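You operate a simulated robot arm through the tools that you are given. There is no shell and no other tool.

The job below is to be done with a simulated robot arm. You get a single attempt, and the scene is never put back.

Task
Unlock the extruder, start the pump, set speed 4, then start the screws.
Fine: heat stays off; no push is refused.
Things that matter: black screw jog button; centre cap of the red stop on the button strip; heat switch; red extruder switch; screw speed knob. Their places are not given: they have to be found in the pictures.

Only the result counts: the job must be done as asked and must still hold three seconds after the hand-in. Knocking over, shifting, dropping, spilling or breaking anything else fails it.

Robot
A 6-joint arm with a two-finger gripper, fixed in place. Base frame: the origin is at the foot of the arm, x ahead of it, y to its left, z up. Units: m, degrees, N and s.
Its first joint turns from -166.0 to 166.0 degrees. Payload 2.45 kg.
The tool frame sits at the grasp point between the pads (the TCP): z along the fingers, y along the line on which they close. The tips reach 0.02 m beyond it. The gripper opens to 0.14 m. The gripper's body begins 0.168 m behind the TCP.
Orientation is told as [roll, pitch, yaw] about the base's x, y, z axes, in that order, counted from this pose: with the fingers straight down and closing along the base's y, the tool's x points along the base's -x, its y along +y and its z along -z.

Tools
- The arm moves only by the tool play_rows. Its argument "plan" is one flat list of numbers, 7 for each row, row after row: the shift along the tool's x, y, z in m, then the turn, a rotation vector about the tool's x, y, z in degrees, then the opening, from 0 (shut) to 1 (fully open). In form: [tx, ty, tz, rx, ry, rz, gripper, tx, ty, tz, rx, ry, rz, gripper, ...]. A call has 1 to 20 rows; each row is the pose to reach, as a shift and turn from the pose commanded when the call began, along the tool's axes at that moment. Each row takes 0.2 s and may step no farther than 0.05 m and 8.6 degrees from the row before; otherwise, or with a gripper value out of range, the whole call is refused. A pose out of reach is approached as far as the arm can. The call stops where the force on the tool passes 40 N (or 10 N more than at its start, if that is more) or the arm is blocked; 0.2 s more then pass. Each finger travels about 0.045 m/s and halts on what it meets, pressing with about 39 N; the grip force reading is that of the motor and also rises with nothing between the fingers. The clock runs only during rows and for 0.2 s after the last one: add rows that repeat a pose to give the fingers time. It gives the time, the measured TCP pose, the force on the tool (base axes), the opening and the grip force at its end, in the units of the frame above (readings bear some noise), with the torque about the TCP (base axes, N m) and any sound that the robot's microphone picked up, and new pictures: "show" is both (left out), scene, wrist or none.
- Cameras (640 x 400 px; columns grow to the right, rows downward): "scene" is fixed at [0.4, -0.4999, 1.3986]; the picture's right is [0.87, -0.50, 0.00], its down [-0.13, -0.22, -0.97] and it looks along [0.48, 0.84, -0.26] (base axes); focal length 214 px, centre (320, 200). "wrist" rides on the gripper at [0.078, 0.011, -0.209] in the tool frame; the picture's right is [-0.14, 0.99, 0.00], its down [-0.92, -0.13, -0.37] and it looks along [-0.36, -0.05, 0.93] (tool axes); focal length 280 px, centre (320, 200).
- pixel_to_xyz(camera, pixels): for up to 12 pixels [column, row] of the newest picture of that camera ("zoom" is the newest enlarged one), the place [x, y, z] in the base frame of the surface seen there, good to about 0.003 m. No time passes.
- zoom(camera, box): a new picture of the part [left, top, right, bottom] of that camera's present view, enlarged. No time passes.
- sign_off(): hands the job in; it is judged then, once.

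Open the gripper and draw the arm clear of the work before you hand the job in, unless the task says otherwise.

The tools are called after ">>>" as a command line: name --argument value ..., lists and objects as JSON in quotes. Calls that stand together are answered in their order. play_rows: Moves the arm, as the interface text tells. Its arguments: {"type":"object","properties":{"plan":{"type":"array","items":{"type":"number"}},"show":{"type":"string","enum":["both","scene","wrist","none"]}},"required":["plan"]} The other tools are called the same way: pixel_to_xyz (camera, pixels) gives the place of the surface under pixels of a picture; zoom (camera, box) takes an enlarged picture of a part of a camera's view; sign_off () hands the job in.

At the start:

```text
clock: 0.0
eef_pos: [0.5635, 0.0517, 1.48]
tcp_rot: [0.0, -0.1, 0.0]
ft_force: [0.4, 0.5, 0.0]
ft_torque: [-0.03, -0.03, 0.0]
width: 0.1401
grasp_force: 0.0
```

scene: 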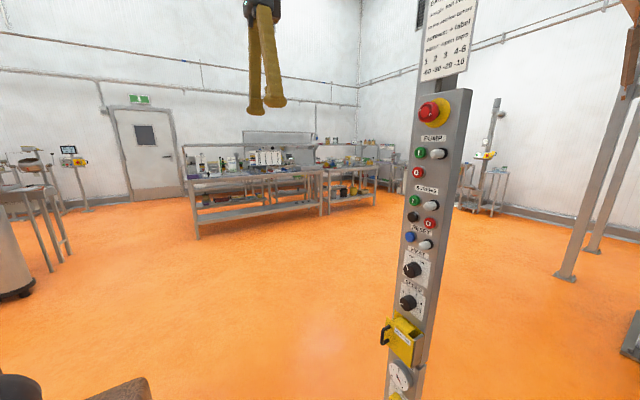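
wrist: 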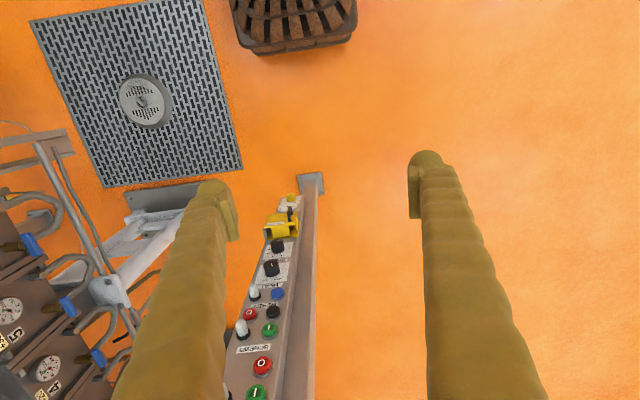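

The scene picture shows a vertical button strip (columns 390–470) with a red stop at (433,110), buttons, two knobs and a yellow lockout at (402,340). I enlarge the strip and the placard to read them.

>>> zoom --camera "scene" --box '[380, 0, 500, 90]'

>>> zoom --camera "scene" --box '[380, 85, 490, 180]'

>>> zoom --camera "scene" --box '[370, 175, 480, 255]'

>>> zoom --camera "scene" --box '[360, 240, 470, 320]'

>>> zoom --camera "scene" --box '[350, 300, 480, 400]'

```text
4.44 times, centred on (440, 45) of scene
```

zoom: 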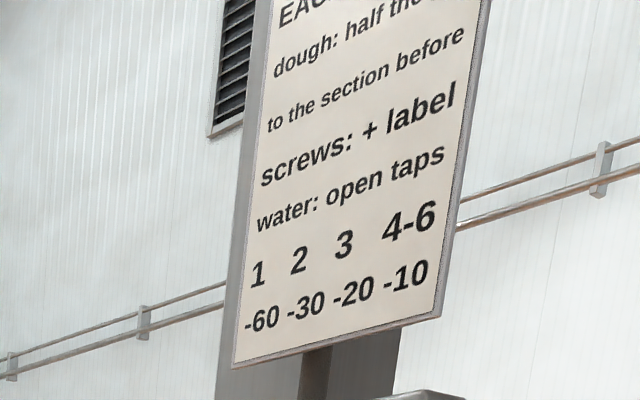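

```text
4.21 times, centred on (435, 132) of scene
```

zoom: 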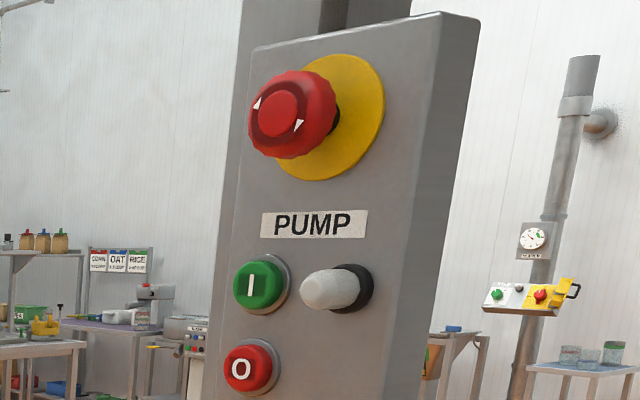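

```text
5.00 times, centred on (425, 215) of scene
```

zoom: 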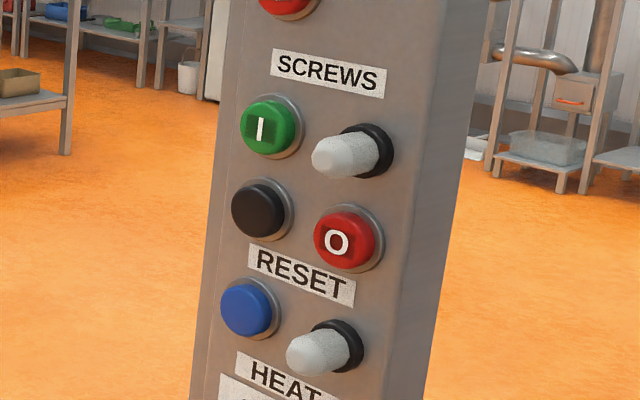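

```text
5.00 times, centred on (415, 280) of scene
```

zoom: 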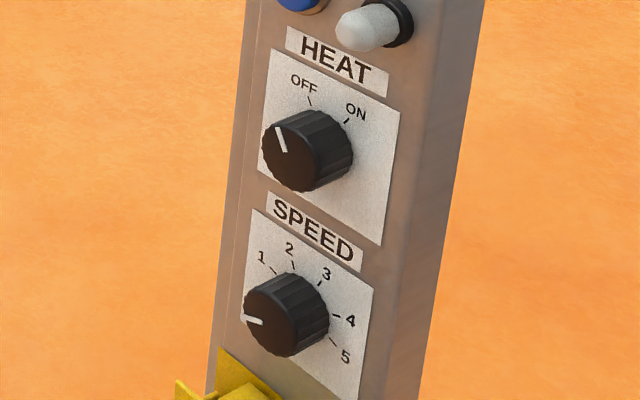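

```text
4.00 times, centred on (415, 350) of scene
```

zoom: 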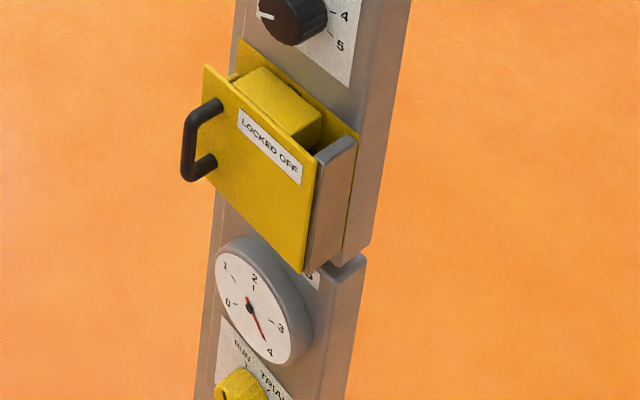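

The strip reads PUMP (I/O), SCREWS (I, black jog, O), RESET, HEAT (off), SPEED (at the far-left end), and a yellow cover "LOCKED OFF" above a gauge. I now get the positions of these controls.

>>> pixel_to_xyz --camera "scene" --pixels '[[428, 111], [424, 154], [418, 173], [415, 201], [413, 217], [429, 223], [410, 237], [408, 269], [405, 302], [438, 153], [430, 206], [426, 244]]'

>>> pixel_to_xyz --camera "scene" --pixels '[[425, 95], [463, 92], [455, 130], [428, 190], [447, 185], [421, 280], [425, 310], [434, 250], [440, 15], [470, 5], [430, 65], [460, 70]]'

>>> pixel_to_xyz --camera "scene" --pixels '[[402, 319], [424, 337], [427, 367], [402, 355], [382, 340], [397, 335], [410, 350], [385, 328], [403, 378], [397, 398], [435, 340], [412, 330]]'

```text
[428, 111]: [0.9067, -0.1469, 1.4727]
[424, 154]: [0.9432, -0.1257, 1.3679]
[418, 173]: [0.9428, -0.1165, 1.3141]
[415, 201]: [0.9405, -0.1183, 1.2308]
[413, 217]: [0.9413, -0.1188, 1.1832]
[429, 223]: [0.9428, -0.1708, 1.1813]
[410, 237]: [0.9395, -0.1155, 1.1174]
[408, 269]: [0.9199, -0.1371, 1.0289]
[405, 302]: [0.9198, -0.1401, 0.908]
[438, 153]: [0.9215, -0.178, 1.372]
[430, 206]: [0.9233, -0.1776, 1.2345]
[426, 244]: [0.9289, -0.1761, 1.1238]
```

```text
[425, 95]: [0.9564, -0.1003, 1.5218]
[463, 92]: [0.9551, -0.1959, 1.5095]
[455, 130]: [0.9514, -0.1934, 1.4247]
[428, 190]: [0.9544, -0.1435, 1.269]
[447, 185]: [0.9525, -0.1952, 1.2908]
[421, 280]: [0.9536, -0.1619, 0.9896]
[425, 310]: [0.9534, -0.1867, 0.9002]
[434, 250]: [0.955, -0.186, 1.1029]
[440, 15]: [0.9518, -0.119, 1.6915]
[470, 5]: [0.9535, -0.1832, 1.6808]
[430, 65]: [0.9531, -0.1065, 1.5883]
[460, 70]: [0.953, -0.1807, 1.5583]
```

```text
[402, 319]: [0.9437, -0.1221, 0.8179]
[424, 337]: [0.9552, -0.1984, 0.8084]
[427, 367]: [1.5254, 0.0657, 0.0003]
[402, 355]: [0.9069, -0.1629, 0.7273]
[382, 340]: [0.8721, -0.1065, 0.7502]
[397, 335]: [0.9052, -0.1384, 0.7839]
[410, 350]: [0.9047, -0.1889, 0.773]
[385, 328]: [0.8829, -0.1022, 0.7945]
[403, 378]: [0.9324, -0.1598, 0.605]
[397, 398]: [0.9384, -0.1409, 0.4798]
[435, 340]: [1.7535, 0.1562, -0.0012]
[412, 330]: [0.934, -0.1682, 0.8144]
```

The strip face lies near x=0.954 facing −x, with buttons near y=−0.118 and lamps near y=−0.177. I check the machinery visible at the left of the wrist picture, (50,368), (110,290), (120,200), so I know what to stay clear of.

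>>> pixel_to_xyz --camera "wrist" --pixels '[[50, 368], [10, 310], [110, 290], [40, 240], [70, 190], [150, 240], [100, 360], [30, 380], [310, 180], [290, 230], [140, 100], [290, 25]]'

>>> zoom --camera "wrist" --box '[0, 120, 320, 400]'

>>> zoom --camera "wrist" --box '[230, 160, 340, 260]'

```text
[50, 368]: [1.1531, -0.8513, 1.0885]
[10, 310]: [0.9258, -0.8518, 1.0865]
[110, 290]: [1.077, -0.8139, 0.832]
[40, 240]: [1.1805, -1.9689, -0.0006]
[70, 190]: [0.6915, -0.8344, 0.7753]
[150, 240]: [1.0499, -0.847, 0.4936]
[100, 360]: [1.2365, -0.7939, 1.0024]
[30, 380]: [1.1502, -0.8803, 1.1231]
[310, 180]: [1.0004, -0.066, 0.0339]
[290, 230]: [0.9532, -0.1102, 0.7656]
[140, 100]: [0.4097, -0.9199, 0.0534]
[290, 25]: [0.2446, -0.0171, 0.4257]
```

```text
1.43 times, centred on (160, 260) of wrist
```

zoom: 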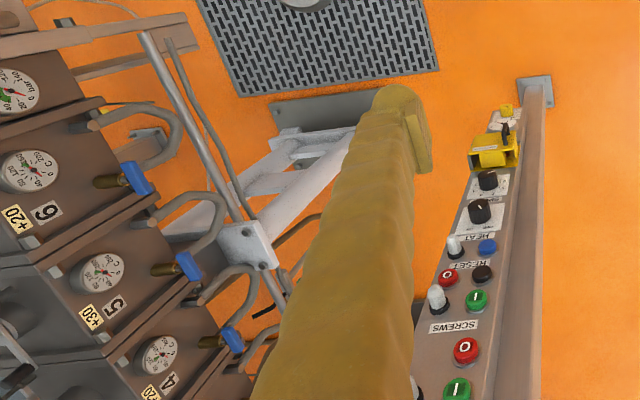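

```text
4.00 times, centred on (285, 210) of wrist
```

zoom: 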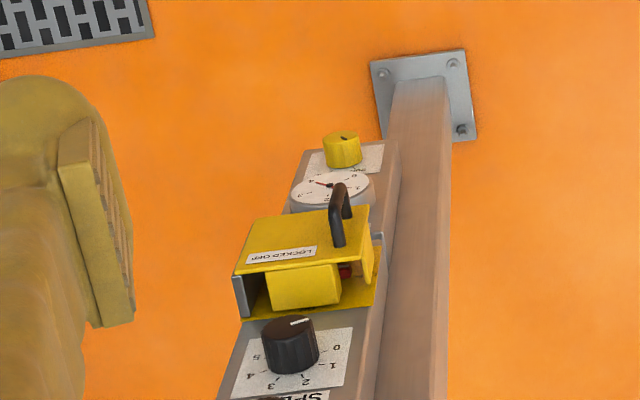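

The zooms show the yellow door hinged on the strip's right side with a black handle on the left, a red switch behind it, and the speed knob at 0. I swing the tool to point along +x in front of the strip, well clear of it, to get a close look.

>>> play_rows --plan '[-0.0114, -0.0166, 0.0275, 0, -7.5, 0, 1, -0.0228, -0.0331, 0.055, 0, -15, 0, 1, -0.0341, -0.0497, 0.0825, 0, -22.5, 0, 1, -0.0455, -0.0662, 0.11, 0, -30, 0, 1, -0.0569, -0.0828, 0.1375, 0, -37.5, 0, 1, -0.0683, -0.0994, 0.165, 0, -45, 0, 1, -0.0796, -0.1159, 0.1925, 0, -52.5, 0, 1, -0.091, -0.1325, 0.22, 0, -60, 0, 1, -0.1024, -0.149, 0.2475, 0, -67.5, 0, 1, -0.1138, -0.1656, 0.275, 0, -75, 0, 1, -0.1251, -0.1821, 0.3025, 0, -82.5, 0, 1, -0.1365, -0.1987, 0.33, 0, -90, 0, 1, -0.1365, -0.1987, 0.33, 0, -90, 0, 1]' --show "both"

```text
clock: 2.8
eef_pos: [0.7234, -0.1565, 1.1632]
tcp_rot: [-81.9, -89.9, 81.9]
ft_force: [-0.5, -0.7, 0.0]
ft_torque: [0.03, 0.02, 0.13]
width: 0.1401
grasp_force: 0.1
out of reach, approached as far as the arm can: row 9, 12, 13
```

scene: 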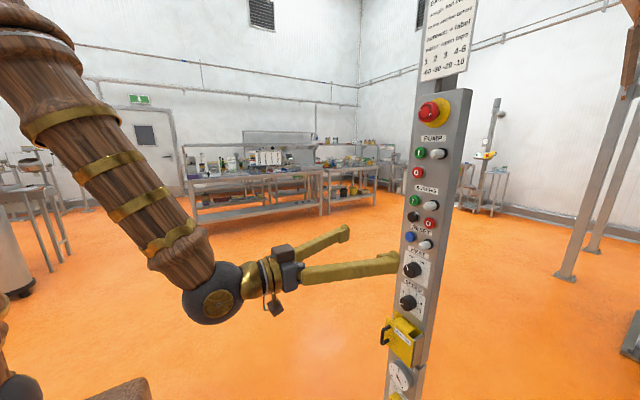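
wrist: 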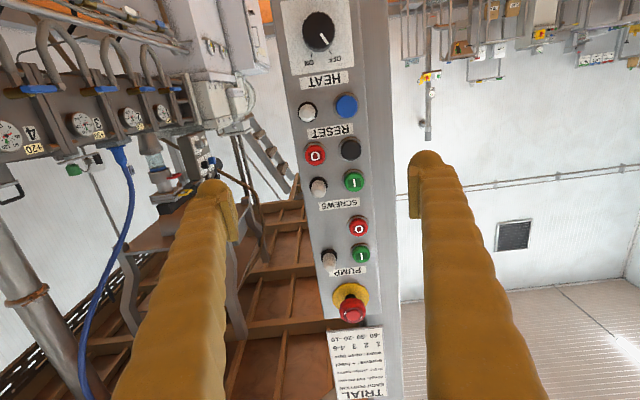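

The arm now points at the strip; the wrist picture (upside down) shows the whole button strip and the placard at (358,365). I enlarge these to read the placard and lamp/stop states.

>>> zoom --camera "wrist" --box '[310, 270, 410, 400]'

>>> zoom --camera "wrist" --box '[280, 90, 400, 290]'

>>> zoom --camera "wrist" --box '[310, 270, 390, 335]'

>>> zoom --camera "scene" --box '[385, 310, 445, 370]'

```text
3.08 times, centred on (360, 335) of wrist
```

zoom: 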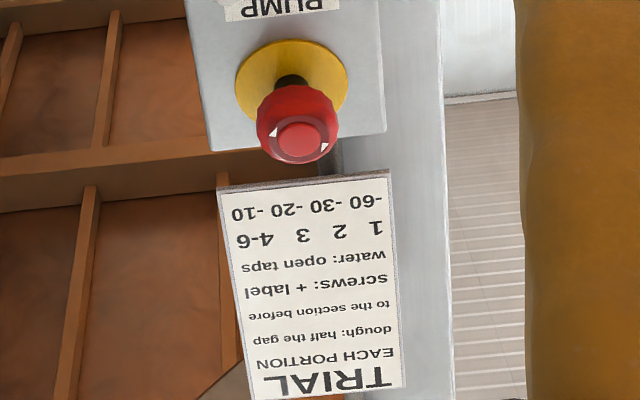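

```text
2.00 times, centred on (340, 190) of wrist
```

zoom: 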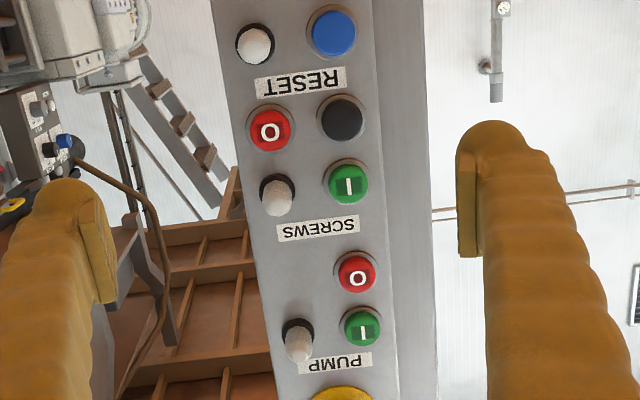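

```text
6.15 times, centred on (350, 302) of wrist
```

zoom: 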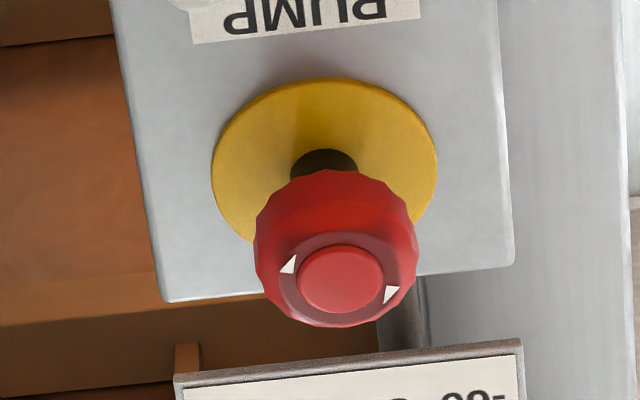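

```text
6.67 times, centred on (415, 340) of scene
```

zoom: 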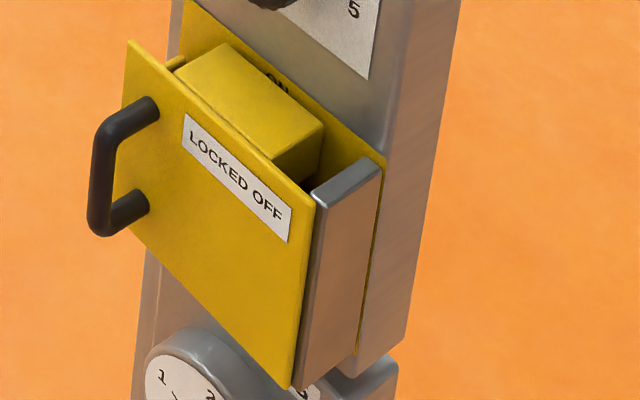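

The stop looks drawn out on its stalk. In the background at (483,155) of the scene there is a similar station whose yellow cover seems open; I enlarge it, and the lockout from the wrist side, to learn how the cover opens.

>>> zoom --camera "scene" --box '[465, 135, 505, 170]'

>>> zoom --camera "wrist" --box '[410, 20, 640, 120]'

>>> zoom --camera "scene" --box '[55, 140, 95, 170]'

>>> zoom --camera "wrist" --box '[160, 120, 260, 220]'

```text
11.43 times, centred on (485, 152) of scene
```

zoom: 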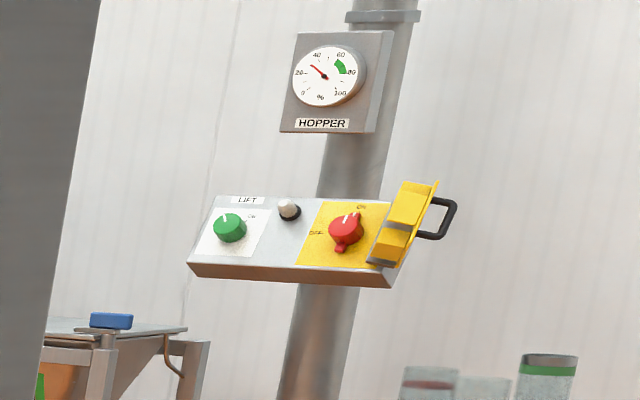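

```text
2.78 times, centred on (525, 70) of wrist
```

zoom: 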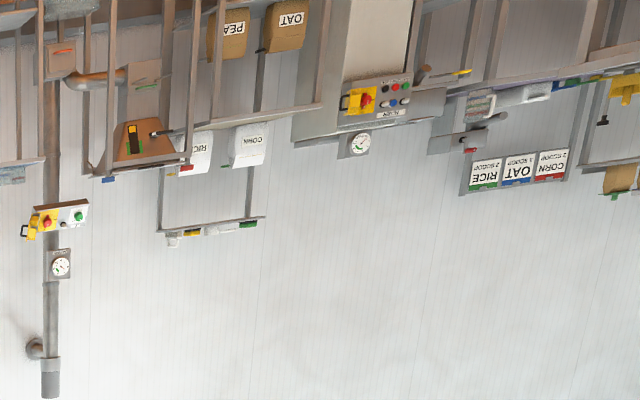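

```text
13.33 times, centred on (75, 155) of scene
```

zoom: 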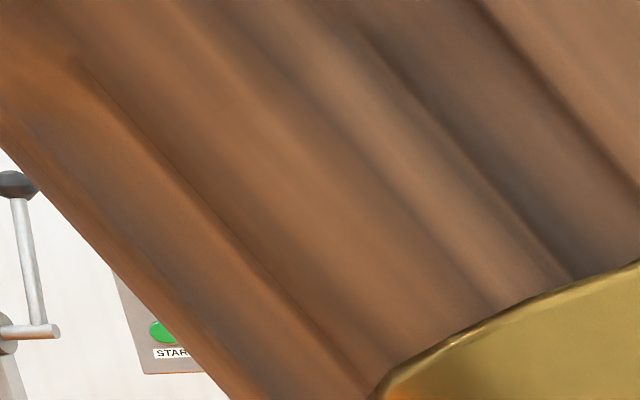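

```text
4.00 times, centred on (210, 170) of wrist
```

zoom: 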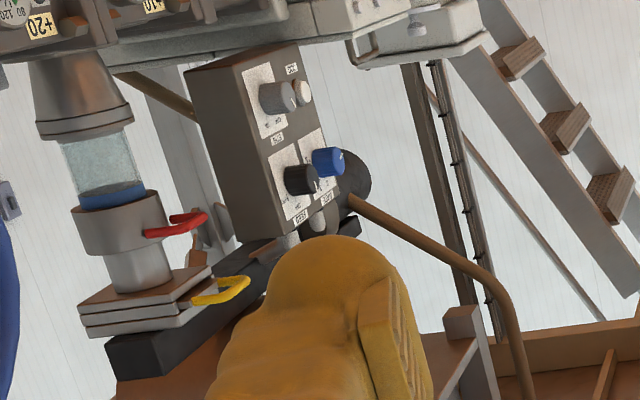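

The open example station at (483,155) shows the cover is a door hinged on the right, swung past 90°, with a red turn switch (OFF left, ON top). I lower the tool in front of the lower strip to see the door, knob and selector closely.

>>> play_rows --plan '[0.041, 0, 0.01, 0, 0, 0, 1, 0.082, 0, 0.02, 0, 0, 0, 1, 0.123, 0, 0.03, 0, 0, 0, 1, 0.164, 0, 0.03, 0, 0, 0, 1, 0.205, 0, 0.03, 0, 0, 0, 1, 0.246, 0, 0.03, 0, 0, 0, 1, 0.287, 0, 0.03, 0, 0, 0, 1, 0.328, 0, 0.03, 0, 0, 0, 1, 0.369, 0, 0.03, 0, 0, 0, 1, 0.41, 0, 0.03, 0, 0, 0, 1, 0.41, 0, 0.03, 0, 0, 0, 1]' --show "both"

```text
clock: 5.2
eef_pos: [0.8085, -0.1231, 0.798]
tcp_rot: [82.2, -78.7, -81.7]
ft_force: [-1.1, 0.2, -0.4]
ft_torque: [-0.05, 0.01, -0.01]
width: 0.1401
grasp_force: 0.0
out of reach, approached as far as the arm can: row 1, 2, 3, 4, 5, 6, 7, 8, 9, 10, 11
```

scene: 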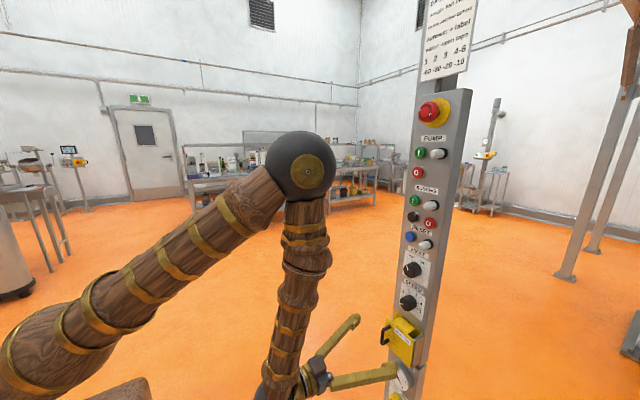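
wrist: 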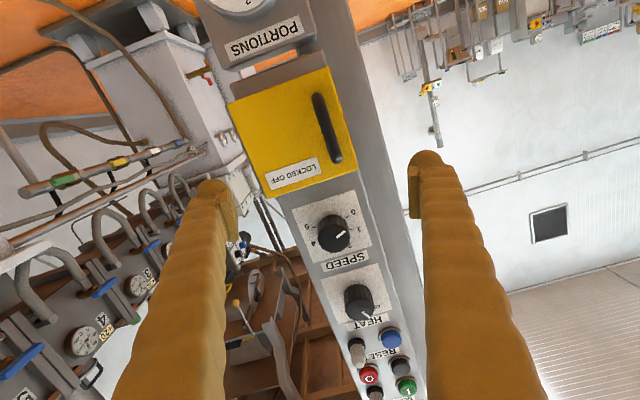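

The arm could not quite fold back that far (TCP at [0.81,−0.12,0.80], pitch −78.7), but the wrist picture shows the door at (295,135), the speed knob at (333,234) and the gauge "PORTIONS". I enlarge these.

>>> zoom --camera "wrist" --box '[290, 190, 400, 340]'

>>> zoom --camera "wrist" --box '[210, 40, 380, 210]'

>>> pixel_to_xyz --camera "wrist" --pixels '[[318, 97], [338, 158], [327, 125], [232, 102], [265, 195], [326, 70], [352, 168], [295, 175], [333, 234], [345, 220], [322, 245], [320, 215]]'

>>> pixel_to_xyz --camera "wrist" --pixels '[[355, 215], [337, 252], [309, 240], [353, 233], [335, 205], [358, 300], [370, 317], [391, 340], [405, 385], [402, 368], [300, 210], [372, 245]]'

```text
2.67 times, centred on (345, 265) of wrist
```

zoom: 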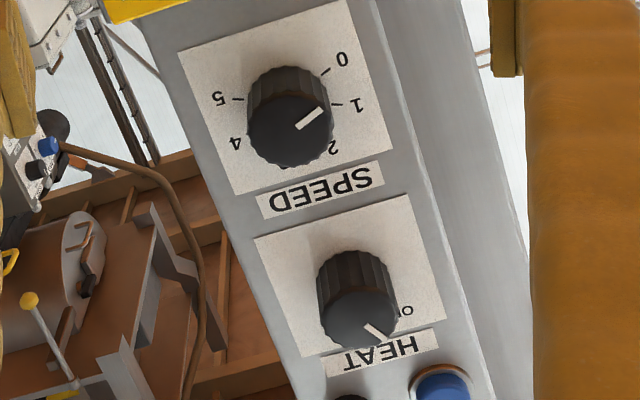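

```text
2.35 times, centred on (295, 125) of wrist
```

zoom: 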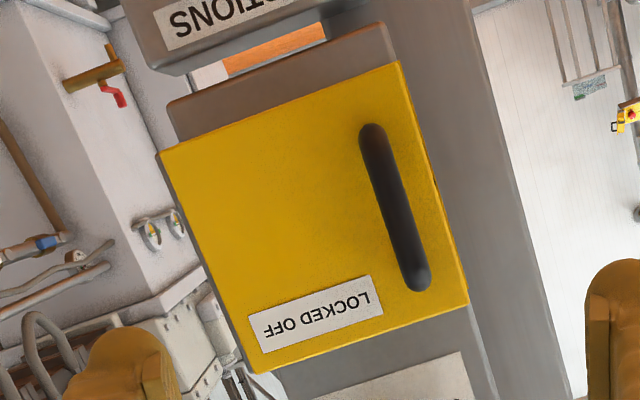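

```text
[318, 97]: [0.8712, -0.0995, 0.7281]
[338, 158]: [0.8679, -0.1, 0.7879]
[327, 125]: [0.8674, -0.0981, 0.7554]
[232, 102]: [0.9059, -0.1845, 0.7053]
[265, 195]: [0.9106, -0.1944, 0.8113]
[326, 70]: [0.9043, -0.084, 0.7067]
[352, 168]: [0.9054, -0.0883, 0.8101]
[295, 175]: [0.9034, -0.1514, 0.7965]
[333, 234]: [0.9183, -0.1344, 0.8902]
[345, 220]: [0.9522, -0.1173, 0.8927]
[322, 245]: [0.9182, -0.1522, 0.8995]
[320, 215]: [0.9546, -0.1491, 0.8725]
```

```text
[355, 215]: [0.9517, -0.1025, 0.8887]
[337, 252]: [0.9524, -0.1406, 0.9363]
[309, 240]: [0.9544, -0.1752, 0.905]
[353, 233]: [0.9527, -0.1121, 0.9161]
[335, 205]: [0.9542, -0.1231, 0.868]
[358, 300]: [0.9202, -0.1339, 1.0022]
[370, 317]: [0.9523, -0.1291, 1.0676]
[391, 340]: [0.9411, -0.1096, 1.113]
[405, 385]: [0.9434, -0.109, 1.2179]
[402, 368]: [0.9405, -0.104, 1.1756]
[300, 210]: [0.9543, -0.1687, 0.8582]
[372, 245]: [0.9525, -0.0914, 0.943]
```

The door plate lies at x≈0.905 (y −0.085 to −0.195, z 0.706–0.811) and its vertical handle bar at about [0.870,−0.099,0.758]. I make a small forward move of 0.05 m to learn from which pose shifts are counted after an unreachable command.

>>> play_rows --plan '[0, 0, 0.025, 0, 0, 0, 1, 0, 0, 0.05, 0, 0, 0, 1, 0, 0, 0.05, 0, 0, 0, 1]' --show "none"

```text
clock: 6.0
eef_pos: [0.8571, -0.1286, 0.7963]
tcp_rot: [82.5, -78.8, -81.2]
ft_force: [-0.3, -1.0, 0.2]
ft_torque: [-0.02, -0.02, 0.03]
width: 0.14
grasp_force: 0.1
out of reach, approached as far as the arm can: row 2, 3
```

The shift counts from the achieved pose, yet the arm is still at some limit (pitch −78.8). I look at how the arm stands now, at a zero-shift row.

>>> play_rows --plan '[0, 0, 0, 0, 0, 0, 1]' --show "both"

```text
clock: 6.4
eef_pos: [0.8568, -0.1277, 0.7969]
tcp_rot: [82.5, -78.6, -81.3]
ft_force: [-0.9, -0.2, 0.5]
ft_torque: [0.0, -0.02, -0.01]
width: 0.14
grasp_force: 0.1
```

scene: 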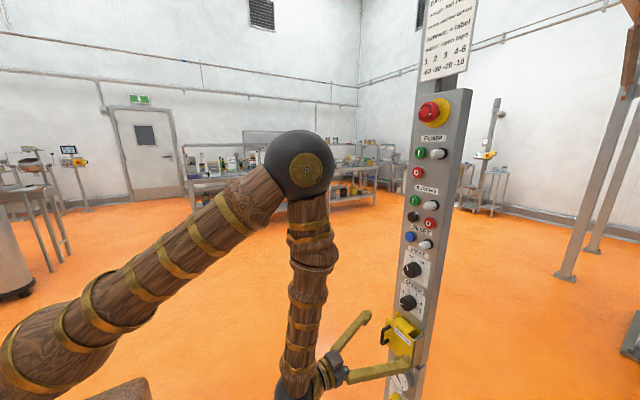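
wrist: 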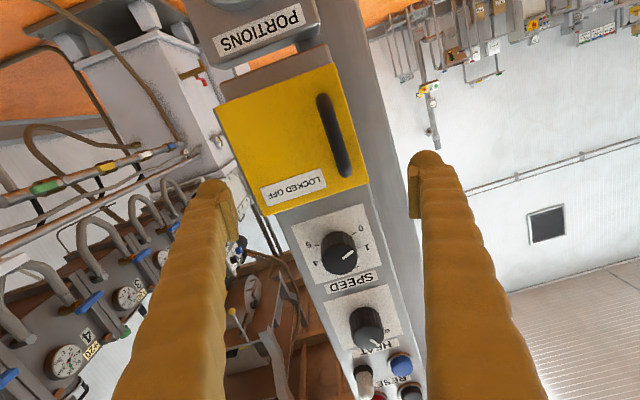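

The tool axis is nearly level along +x, but rolled about 11° (as the tilted wrist picture shows). I try turning −11° about the tool's axis to see whether the arm accepts it here.

>>> play_rows --plan '[0, 0, 0, 0, 0, -4, 1, 0, 0, 0, 0, 0, -8, 1, 0, 0, 0, 0, 0, -11, 1, 0, 0, 0, 0, 0, -11, 1]' --show "none"

```text
clock: 7.4
eef_pos: [0.864, -0.1335, 0.804]
tcp_rot: [79.0, -80.5, -78.0]
ft_force: [-0.2, -0.5, 0.1]
ft_torque: [0.01, 0.02, -0.02]
width: 0.1399
grasp_force: 0.0
out of reach, approached as far as the arm can: row 1, 2, 3, 4
```

The arm resists that turn, so a joint is at its limit in this direction. I test the other sense, +16° about the tool axis, staying in free space about 2 cm short of the handle.

>>> play_rows --plan '[0, 0, -0.015, 0, 0, 8, 1, 0, 0, -0.02, 0, 0, 16, 1, 0, 0, -0.02, 0, 0, 16, 1]' --show "none"

```text
clock: 8.2
eef_pos: [0.8433, -0.134, 0.8034]
tcp_rot: [85.8, -64.6, -85.1]
ft_force: [0.1, 0.0, -0.1]
ft_torque: [0.0, 0.0, -0.02]
width: 0.1402
grasp_force: 0.0
```

The positive sense is free, so I turn the wrist on by about 155° (half a turn in total) at a slightly withdrawn place; that also puts the wrist camera above the fingers.

>>> play_rows --plan '[0, 0, -0.01, 0, 0, 8.5, 1, 0, 0, -0.02, 0, 0, 17, 1, 0, 0, -0.03, 0, 0, 25.5, 1, 0, 0, -0.03, 0, 0, 34, 1, 0, 0, -0.03, 0, 0, 42.5, 1, 0, 0, -0.03, 0, 0, 51, 1, 0, 0, -0.03, 0, 0, 59.5, 1, 0, 0, -0.03, 0, 0, 68, 1, 0, 0, -0.03, 0, 0, 76.5, 1, 0, 0, -0.03, 0, 0, 85, 1, 0, 0, -0.03, 0, 0, 93.5, 1, 0, 0, -0.03, 0, 0, 102, 1, 0, 0, -0.03, 0, 0, 110.5, 1, 0, 0, -0.03, 0, 0, 119, 1, 0, 0, -0.03, 0, 0, 127.5, 1, 0, 0, -0.03, 0, 0, 136, 1, 0, 0, -0.03, 0, 0, 144.5, 1, 0, 0, -0.03, 0, 0, 153, 1, 0, 0, -0.03, 0, 0, 154.7, 1, 0, 0, -0.03, 0, 0, 154.7, 1]' --show "both"

```text
clock: 12.4
eef_pos: [0.813, -0.135, 0.8052]
tcp_rot: [-1.6, 88.2, 179.6]
ft_force: [-0.2, 0.3, -0.3]
ft_torque: [-0.02, 0.0, 0.0]
width: 0.1402
grasp_force: 0.0
```

scene: 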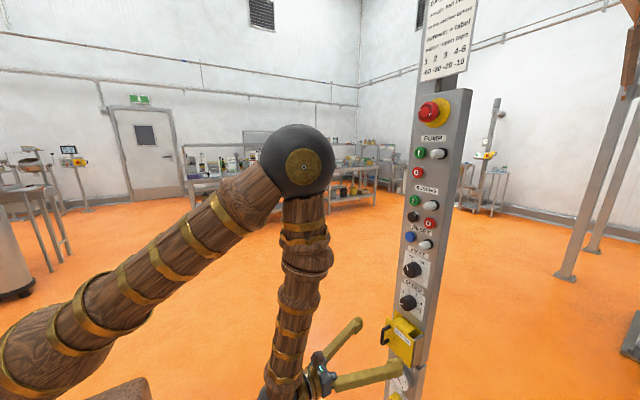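
wrist: 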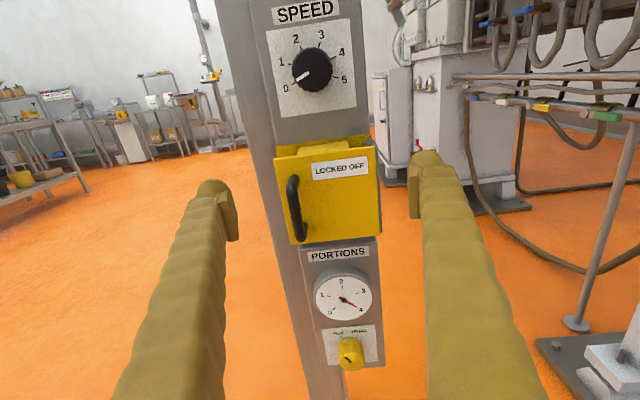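

The wrist view is now upright: speed knob at (312,68) on 0, door handle at (296,208), gauge and RUN/TRIAL selector below. I enlarge the door and the speed dial and measure points on them.

>>> zoom --camera "wrist" --box '[260, 120, 400, 250]'

>>> zoom --camera "wrist" --box '[255, 10, 375, 125]'

>>> zoom --camera "wrist" --box '[300, 300, 400, 380]'

>>> pixel_to_xyz --camera "wrist" --pixels '[[312, 68], [330, 68], [294, 66], [312, 88], [312, 50], [300, 74], [285, 84], [297, 180], [303, 235], [293, 208], [378, 150], [381, 190]]'

```text
3.08 times, centred on (330, 185) of wrist
```

zoom: 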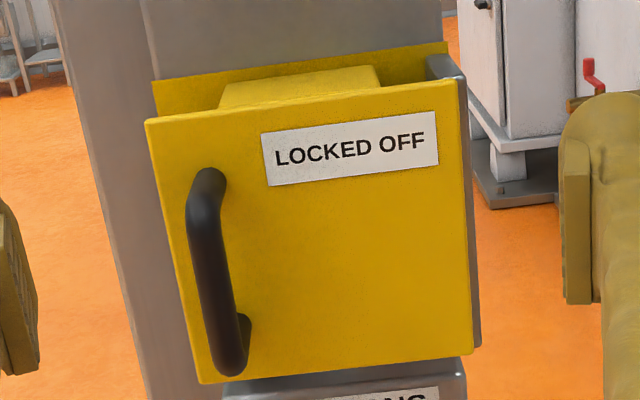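

```text
3.48 times, centred on (315, 68) of wrist
```

zoom: 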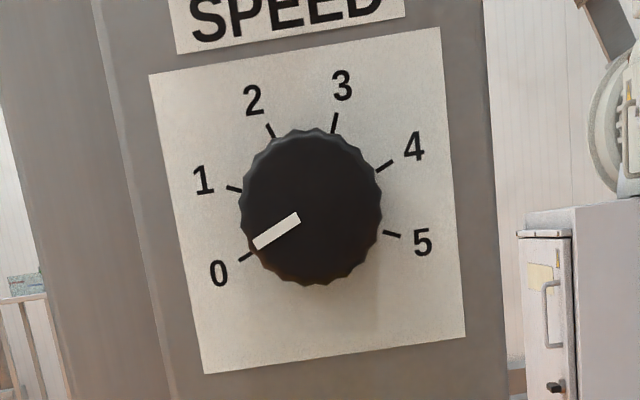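

```text
5.00 times, centred on (350, 340) of wrist
```

zoom: 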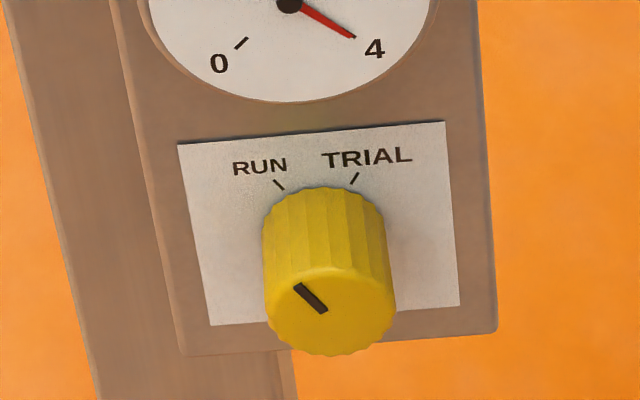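

```text
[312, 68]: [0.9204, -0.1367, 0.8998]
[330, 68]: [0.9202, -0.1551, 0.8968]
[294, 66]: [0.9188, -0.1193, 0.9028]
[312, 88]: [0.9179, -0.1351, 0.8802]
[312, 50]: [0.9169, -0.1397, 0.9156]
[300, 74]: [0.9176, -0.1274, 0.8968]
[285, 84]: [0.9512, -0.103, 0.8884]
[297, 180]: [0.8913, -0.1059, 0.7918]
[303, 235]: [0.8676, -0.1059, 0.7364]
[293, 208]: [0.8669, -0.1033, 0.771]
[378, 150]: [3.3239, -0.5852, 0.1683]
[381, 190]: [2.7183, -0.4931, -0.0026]
```

The selector is at RUN and the dial has 0…5 evenly spaced (about 48° apart), with the knob centre near [0.918,−0.137,0.899]. I line the fingers up with the door handle (about y=−0.102, z=0.760), half close them, straighten the tool and go forward around the bar.

>>> play_rows --plan '[-0.0216, -0.016, 0.0, -0.6, 0.9, 0, 0.4, -0.0431, -0.0318, 0.0, -1.2, 1.8, 0, 0.4, -0.0431, -0.0318, 0.0, -1.2, 1.8, 0, 0.4, -0.0431, -0.0318, 0.0, -1.2, 1.8, 0, 0.4, -0.0431, -0.0318, 0.0, -1.2, 1.8, 0, 0.4, -0.0431, -0.0318, 0.02, -1.2, 1.8, 0, 0.4, -0.0431, -0.0318, 0.035, -1.2, 1.8, 0, 0.4, -0.0431, -0.0318, 0.035, -1.2, 1.8, 0, 0.4]' --show "both"

```text
clock: 14.2
eef_pos: [0.8399, -0.1206, 0.7589]
tcp_rot: [165.6, 90.0, -13.0]
ft_force: [-0.7, 0.0, 0.1]
ft_torque: [0.0, -0.01, 0.0]
width: 0.0556
grasp_force: 0.1
out of reach, approached as far as the arm can: row 2, 3, 4, 5, 6, 7, 8
```

scene: 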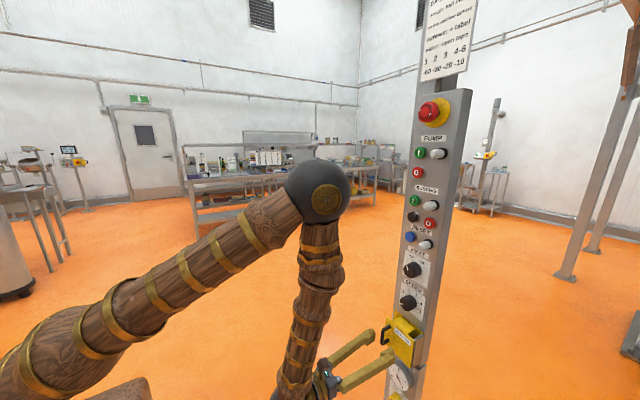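
wrist: 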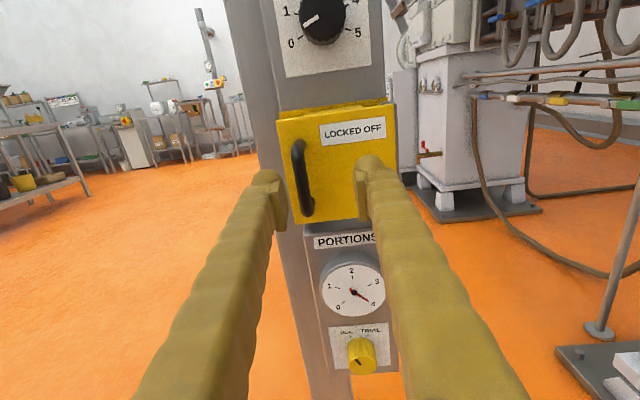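

The arm stopped at [0.840,−0.121,0.759], short in y: the wrist seems unable to bend enough with the tool level this low and close. I pitch the tool down by 35° about the grasp point to ease the wrist, while shifting to the handle's y, staying 2.5 cm back.

>>> play_rows --plan '[0, -0.003, 0, 0, -7, 0, 0.4, 0, -0.007, 0, 0, -14, 0, 0.4, 0, -0.011, 0, 0, -21, 0, 0.4, 0, -0.015, 0, 0, -28, 0, 0.4, 0.001, -0.0186, 0, 0, -35, 0, 0.4, 0.001, -0.0186, 0, 0, -35, 0, 0.4]' --show "both"

```text
clock: 15.6
eef_pos: [0.8405, -0.1158, 0.7639]
tcp_rot: [-1.4, 54.8, 180.0]
ft_force: [0.3, -0.7, 0.2]
ft_torque: [-0.01, 0.05, -0.01]
width: 0.0561
grasp_force: 0.1
out of reach, approached as far as the arm can: row 1, 2, 3, 4, 5, 6
```

scene: 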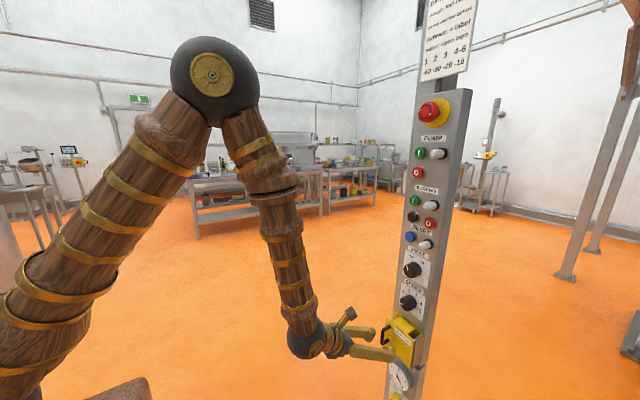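
wrist: 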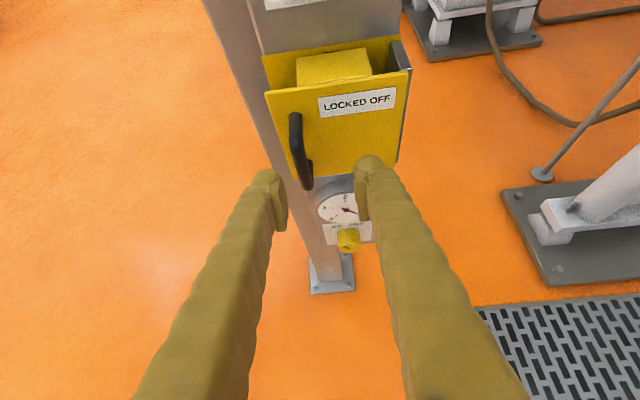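

Orientation was met but y stuck at −0.116: the forearm-roll joint seems to be at its stop unless the tool points a little to +y of the arm's plane. I yaw the tool +6° and come to the handle at [0.866,−0.102,0.760] with fingers still half open.

>>> play_rows --plan '[0, -0.006, 0, 2.45, -0.04, -1.73, 0.4, 0, -0.0132, 0, 4.9, -0.08, -3.46, 0.4, 0, -0.0132, 0, 4.9, -0.08, -3.46, 0.4, 0.006, -0.0132, 0.012, 4.9, -0.08, -3.46, 0.4, 0.0115, -0.0132, 0.0234, 4.9, -0.08, -3.46, 0.4, 0.0115, -0.0132, 0.0234, 4.9, -0.08, -3.46, 0.4]' --show "both"

```text
clock: 17.0
eef_pos: [0.8656, -0.1017, 0.7598]
tcp_rot: [0.1, 54.9, -173.9]
ft_force: [-0.3, -0.3, -0.2]
ft_torque: [0.0, -0.02, 0.01]
width: 0.0563
grasp_force: 0.1
```

scene: 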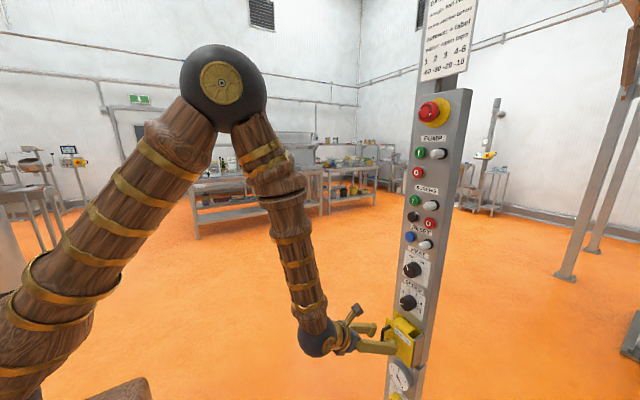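
wrist: 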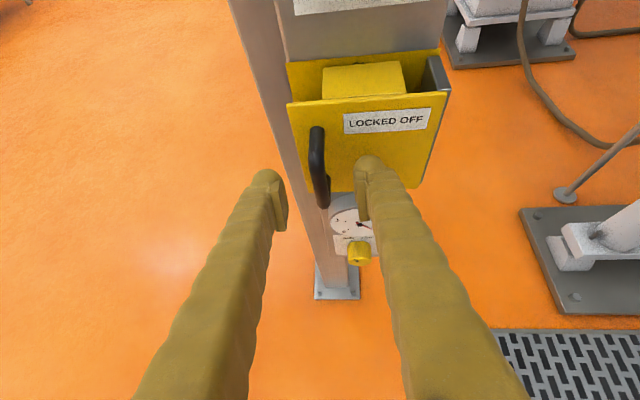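

The pose is now reached exactly (no limit). The handle runs from (316,128) to (325,207) and the grasp point projects at about (320,195); I check the handle's place in this picture before closing.

>>> pixel_to_xyz --camera "wrist" --pixels '[[316, 135], [318, 160], [320, 180], [322, 195], [325, 205], [270, 180], [365, 168], [443, 75], [433, 75], [415, 185], [360, 75], [330, 115]]'

>>> zoom --camera "wrist" --box '[240, 40, 460, 240]'

```text
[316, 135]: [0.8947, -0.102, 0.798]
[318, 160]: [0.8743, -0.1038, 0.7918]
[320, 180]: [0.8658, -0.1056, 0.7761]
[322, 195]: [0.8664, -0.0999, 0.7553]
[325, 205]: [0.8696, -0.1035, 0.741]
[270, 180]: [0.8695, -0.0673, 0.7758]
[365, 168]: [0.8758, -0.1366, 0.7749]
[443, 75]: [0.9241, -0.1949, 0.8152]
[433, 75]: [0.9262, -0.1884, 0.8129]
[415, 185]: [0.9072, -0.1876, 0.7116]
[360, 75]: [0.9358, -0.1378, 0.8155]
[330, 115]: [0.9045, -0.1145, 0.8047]
```

```text
2.00 times, centred on (350, 140) of wrist
```

zoom: 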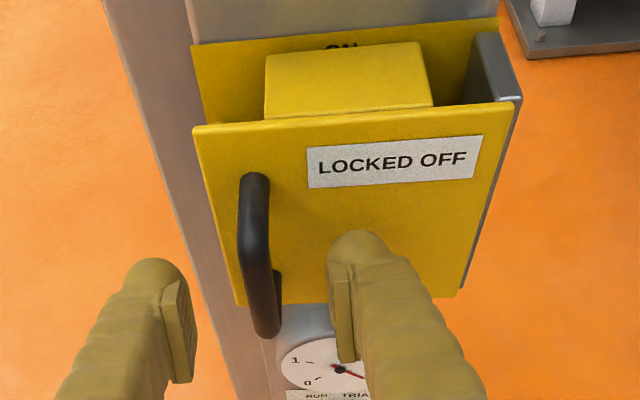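

The bar (x≈0.867–0.879, y≈−0.103) lies between the fingers at the pads. I close the gripper on it.

>>> play_rows --plan '[0, 0.001, 0.002, 0, 0, 0, 0.2, 0, 0.001, 0.002, 0, 0, 0, 0.0, 0, 0.001, 0.002, 0, 0, 0, 0.0, 0, 0.001, 0.002, 0, 0, 0, 0.0, 0, 0.001, 0.002, 0, 0, 0, 0.0, 0, 0.001, 0.002, 0, 0, 0, 0.0]' --show "both"

```text
clock: 18.4
eef_pos: [0.8677, -0.1016, 0.7586]
tcp_rot: [0.1, 54.9, -173.9]
ft_force: [8.5, -15.8, -6.0]
ft_torque: [-0.12, 0.0, -0.1]
width: 0.0107
grasp_force: 37.7
```

scene: 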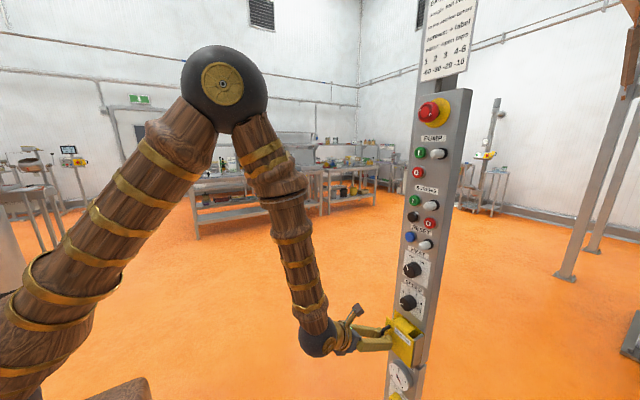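
wrist: 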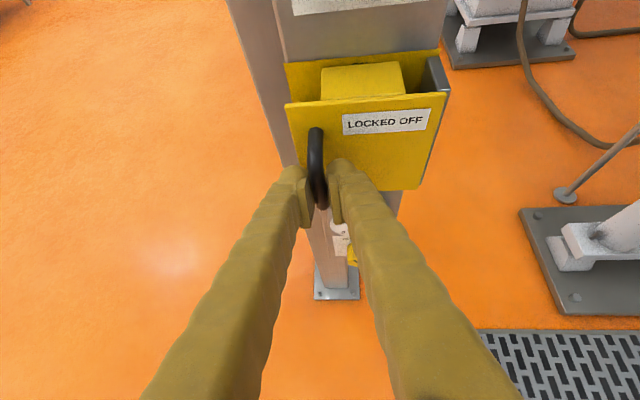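

The handle is held (width 0.011, grip 37.7 N). I pull it a first 12° along an arc about the hinge near [0.918,−0.195], turning the tool with it, and watch the forces.

>>> play_rows --plan '[-0.0038, 0.0027, -0.0054, 3.27, 0, -2.3, 0, -0.0075, 0.0059, -0.0106, 6.54, 0, -4.6, 0, -0.011, 0.0094, -0.0156, 9.82, 0, -6.9, 0, -0.011, 0.0094, -0.0156, 9.82, 0, -6.9, 0]' --show "both"

```text
clock: 19.1
eef_pos: [0.8565, -0.1136, 0.7597]
tcp_rot: [0.3, 55.1, -165.3]
ft_force: [5.2, -5.9, -5.2]
ft_torque: [-0.02, -0.05, -0.09]
width: 0.0104
grasp_force: 37.5
stopped in row 3: the force on the tool passed its limit at 43 N (the readings are from after the stop); the commanded pose is now the measured one
```

scene: 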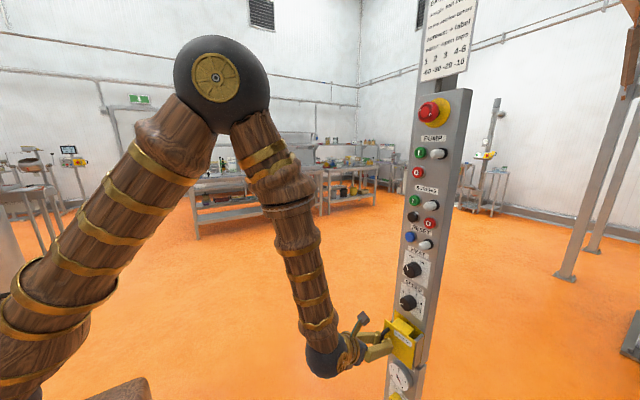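
wrist: 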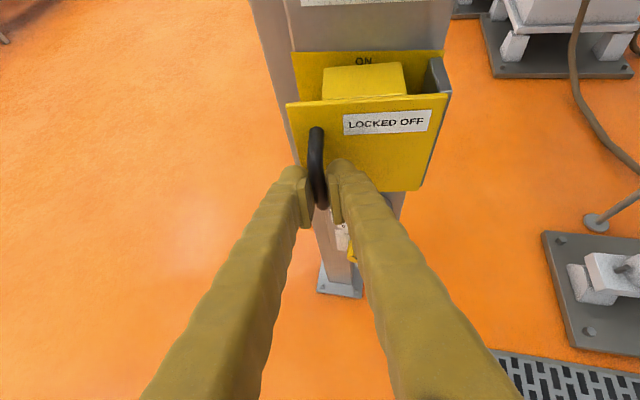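

The door has started to open (handle moved 11 mm out, 12 mm sideways, 8.6° turn) before 43 N stopped it. I measure the door plate's edges now to find the true hinge line.

>>> pixel_to_xyz --camera "wrist" --pixels '[[292, 108], [330, 108], [360, 102], [400, 98], [440, 97], [425, 180], [380, 175], [350, 170], [437, 65], [446, 85], [330, 55], [435, 58]]'

>>> zoom --camera "wrist" --box '[270, 30, 470, 210]'

```text
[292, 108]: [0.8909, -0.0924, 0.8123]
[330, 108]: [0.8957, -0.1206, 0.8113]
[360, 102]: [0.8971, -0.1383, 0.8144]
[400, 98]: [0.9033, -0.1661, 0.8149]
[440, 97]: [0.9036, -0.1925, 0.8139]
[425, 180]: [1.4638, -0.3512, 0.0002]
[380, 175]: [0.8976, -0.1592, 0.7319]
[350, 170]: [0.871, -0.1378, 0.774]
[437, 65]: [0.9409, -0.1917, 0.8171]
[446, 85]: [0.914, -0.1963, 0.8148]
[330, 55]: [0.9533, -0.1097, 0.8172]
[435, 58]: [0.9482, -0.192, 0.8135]
```

```text
2.22 times, centred on (370, 120) of wrist
```

zoom: 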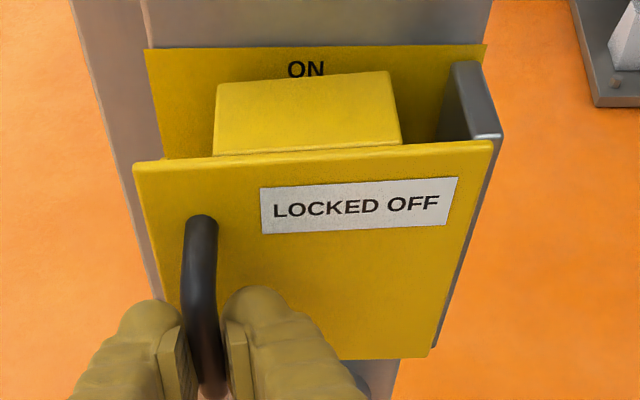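

The door plate now leans about 7°, and the grey plate on the right may turn with it (hinge at the panel) rather than stay fixed. I measure the grey plate's top more finely in the enlarged picture.

>>> pixel_to_xyz --camera "zoom" --pixels '[[458, 68], [467, 66], [476, 68], [466, 85], [480, 85], [474, 105], [488, 105], [480, 130], [494, 130], [490, 120], [484, 118], [470, 75]]'

>>> zoom --camera "wrist" --box '[410, 40, 460, 110]'

>>> zoom --camera "scene" --box '[370, 300, 450, 380]'

```text
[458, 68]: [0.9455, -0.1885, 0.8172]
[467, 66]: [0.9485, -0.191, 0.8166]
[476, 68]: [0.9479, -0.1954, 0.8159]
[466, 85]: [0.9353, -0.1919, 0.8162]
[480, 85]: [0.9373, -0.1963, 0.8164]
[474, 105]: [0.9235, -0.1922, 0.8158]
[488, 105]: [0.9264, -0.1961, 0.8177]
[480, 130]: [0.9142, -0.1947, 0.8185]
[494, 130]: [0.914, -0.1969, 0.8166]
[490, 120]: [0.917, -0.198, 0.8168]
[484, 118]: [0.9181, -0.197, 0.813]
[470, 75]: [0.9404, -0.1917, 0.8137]
```

```text
5.71 times, centred on (435, 75) of wrist
```

zoom: 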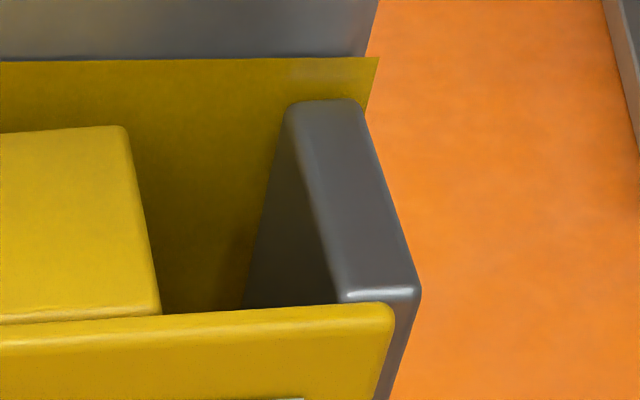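

```text
5.00 times, centred on (410, 340) of scene
```

zoom: 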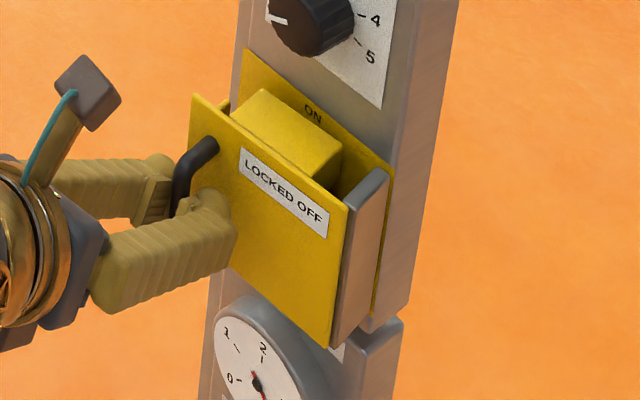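

The handle's path (11 mm out, 12 mm sideways over ~8°) fits a hinge at the panel, near [0.947,−0.193], with the grey plate turning along. I continue 25° along that arc.

>>> play_rows --plan '[-0.0048, 0.0063, -0.0069, 4.1, 0, -2.86, 0, -0.0093, 0.0132, -0.0134, 8.2, 0, -5.72, 0, -0.0135, 0.0208, -0.0193, 12.3, 0, -8.58, 0, -0.0172, 0.0291, -0.0247, 16.4, 0, -11.44, 0, -0.0205, 0.0378, -0.0294, 20.5, 0, -14.3, 0]' --show "both"

```text
clock: 20.3
eef_pos: [0.829, -0.159, 0.7581]
tcp_rot: [0.1, 54.9, -140.3]
ft_force: [-22.7, 9.2, -18.0]
ft_torque: [-0.13, 0.37, 0.12]
width: 0.0107
grasp_force: 38.0
```

scene: 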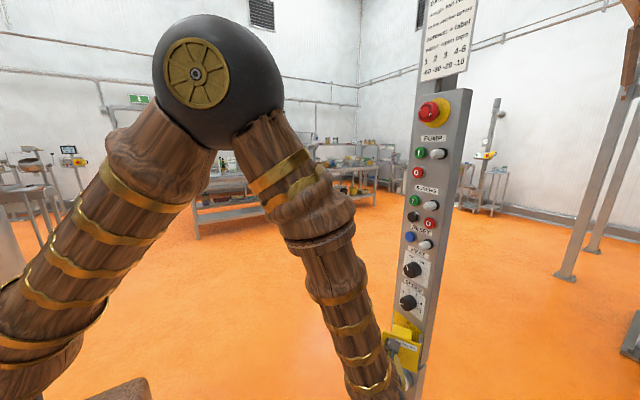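
wrist: 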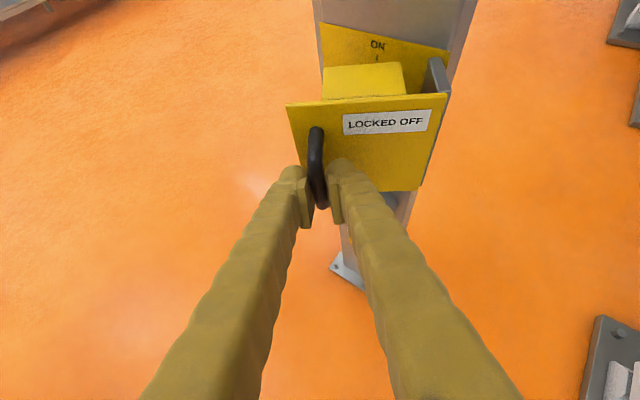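

The door is at about 32° and the grey plate clearly turns with it; the reading shows about 25 N pushing the tool outward, so my radius is a little short. I measure door and plate points again to refine the hinge.

>>> zoom --camera "wrist" --box '[270, 10, 470, 210]'

>>> pixel_to_xyz --camera "wrist" --pixels '[[292, 110], [330, 108], [360, 102], [400, 98], [440, 98], [432, 60], [436, 75], [441, 90], [447, 88], [440, 62], [325, 25], [445, 52]]'

```text
2.00 times, centred on (370, 110) of wrist
```

zoom: 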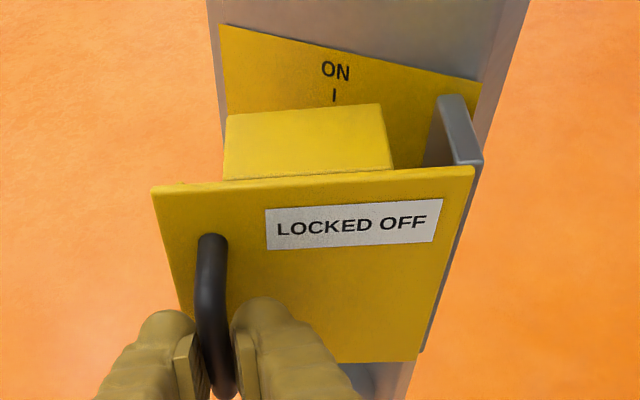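

```text
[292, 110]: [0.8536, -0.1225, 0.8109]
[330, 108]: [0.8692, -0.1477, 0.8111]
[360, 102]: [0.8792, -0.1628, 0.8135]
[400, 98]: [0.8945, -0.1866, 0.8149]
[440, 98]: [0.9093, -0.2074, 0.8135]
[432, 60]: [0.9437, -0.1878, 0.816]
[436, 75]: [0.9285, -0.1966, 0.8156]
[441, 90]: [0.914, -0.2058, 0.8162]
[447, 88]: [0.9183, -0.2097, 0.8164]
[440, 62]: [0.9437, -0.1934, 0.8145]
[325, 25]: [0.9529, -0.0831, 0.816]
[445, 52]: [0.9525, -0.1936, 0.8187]
```

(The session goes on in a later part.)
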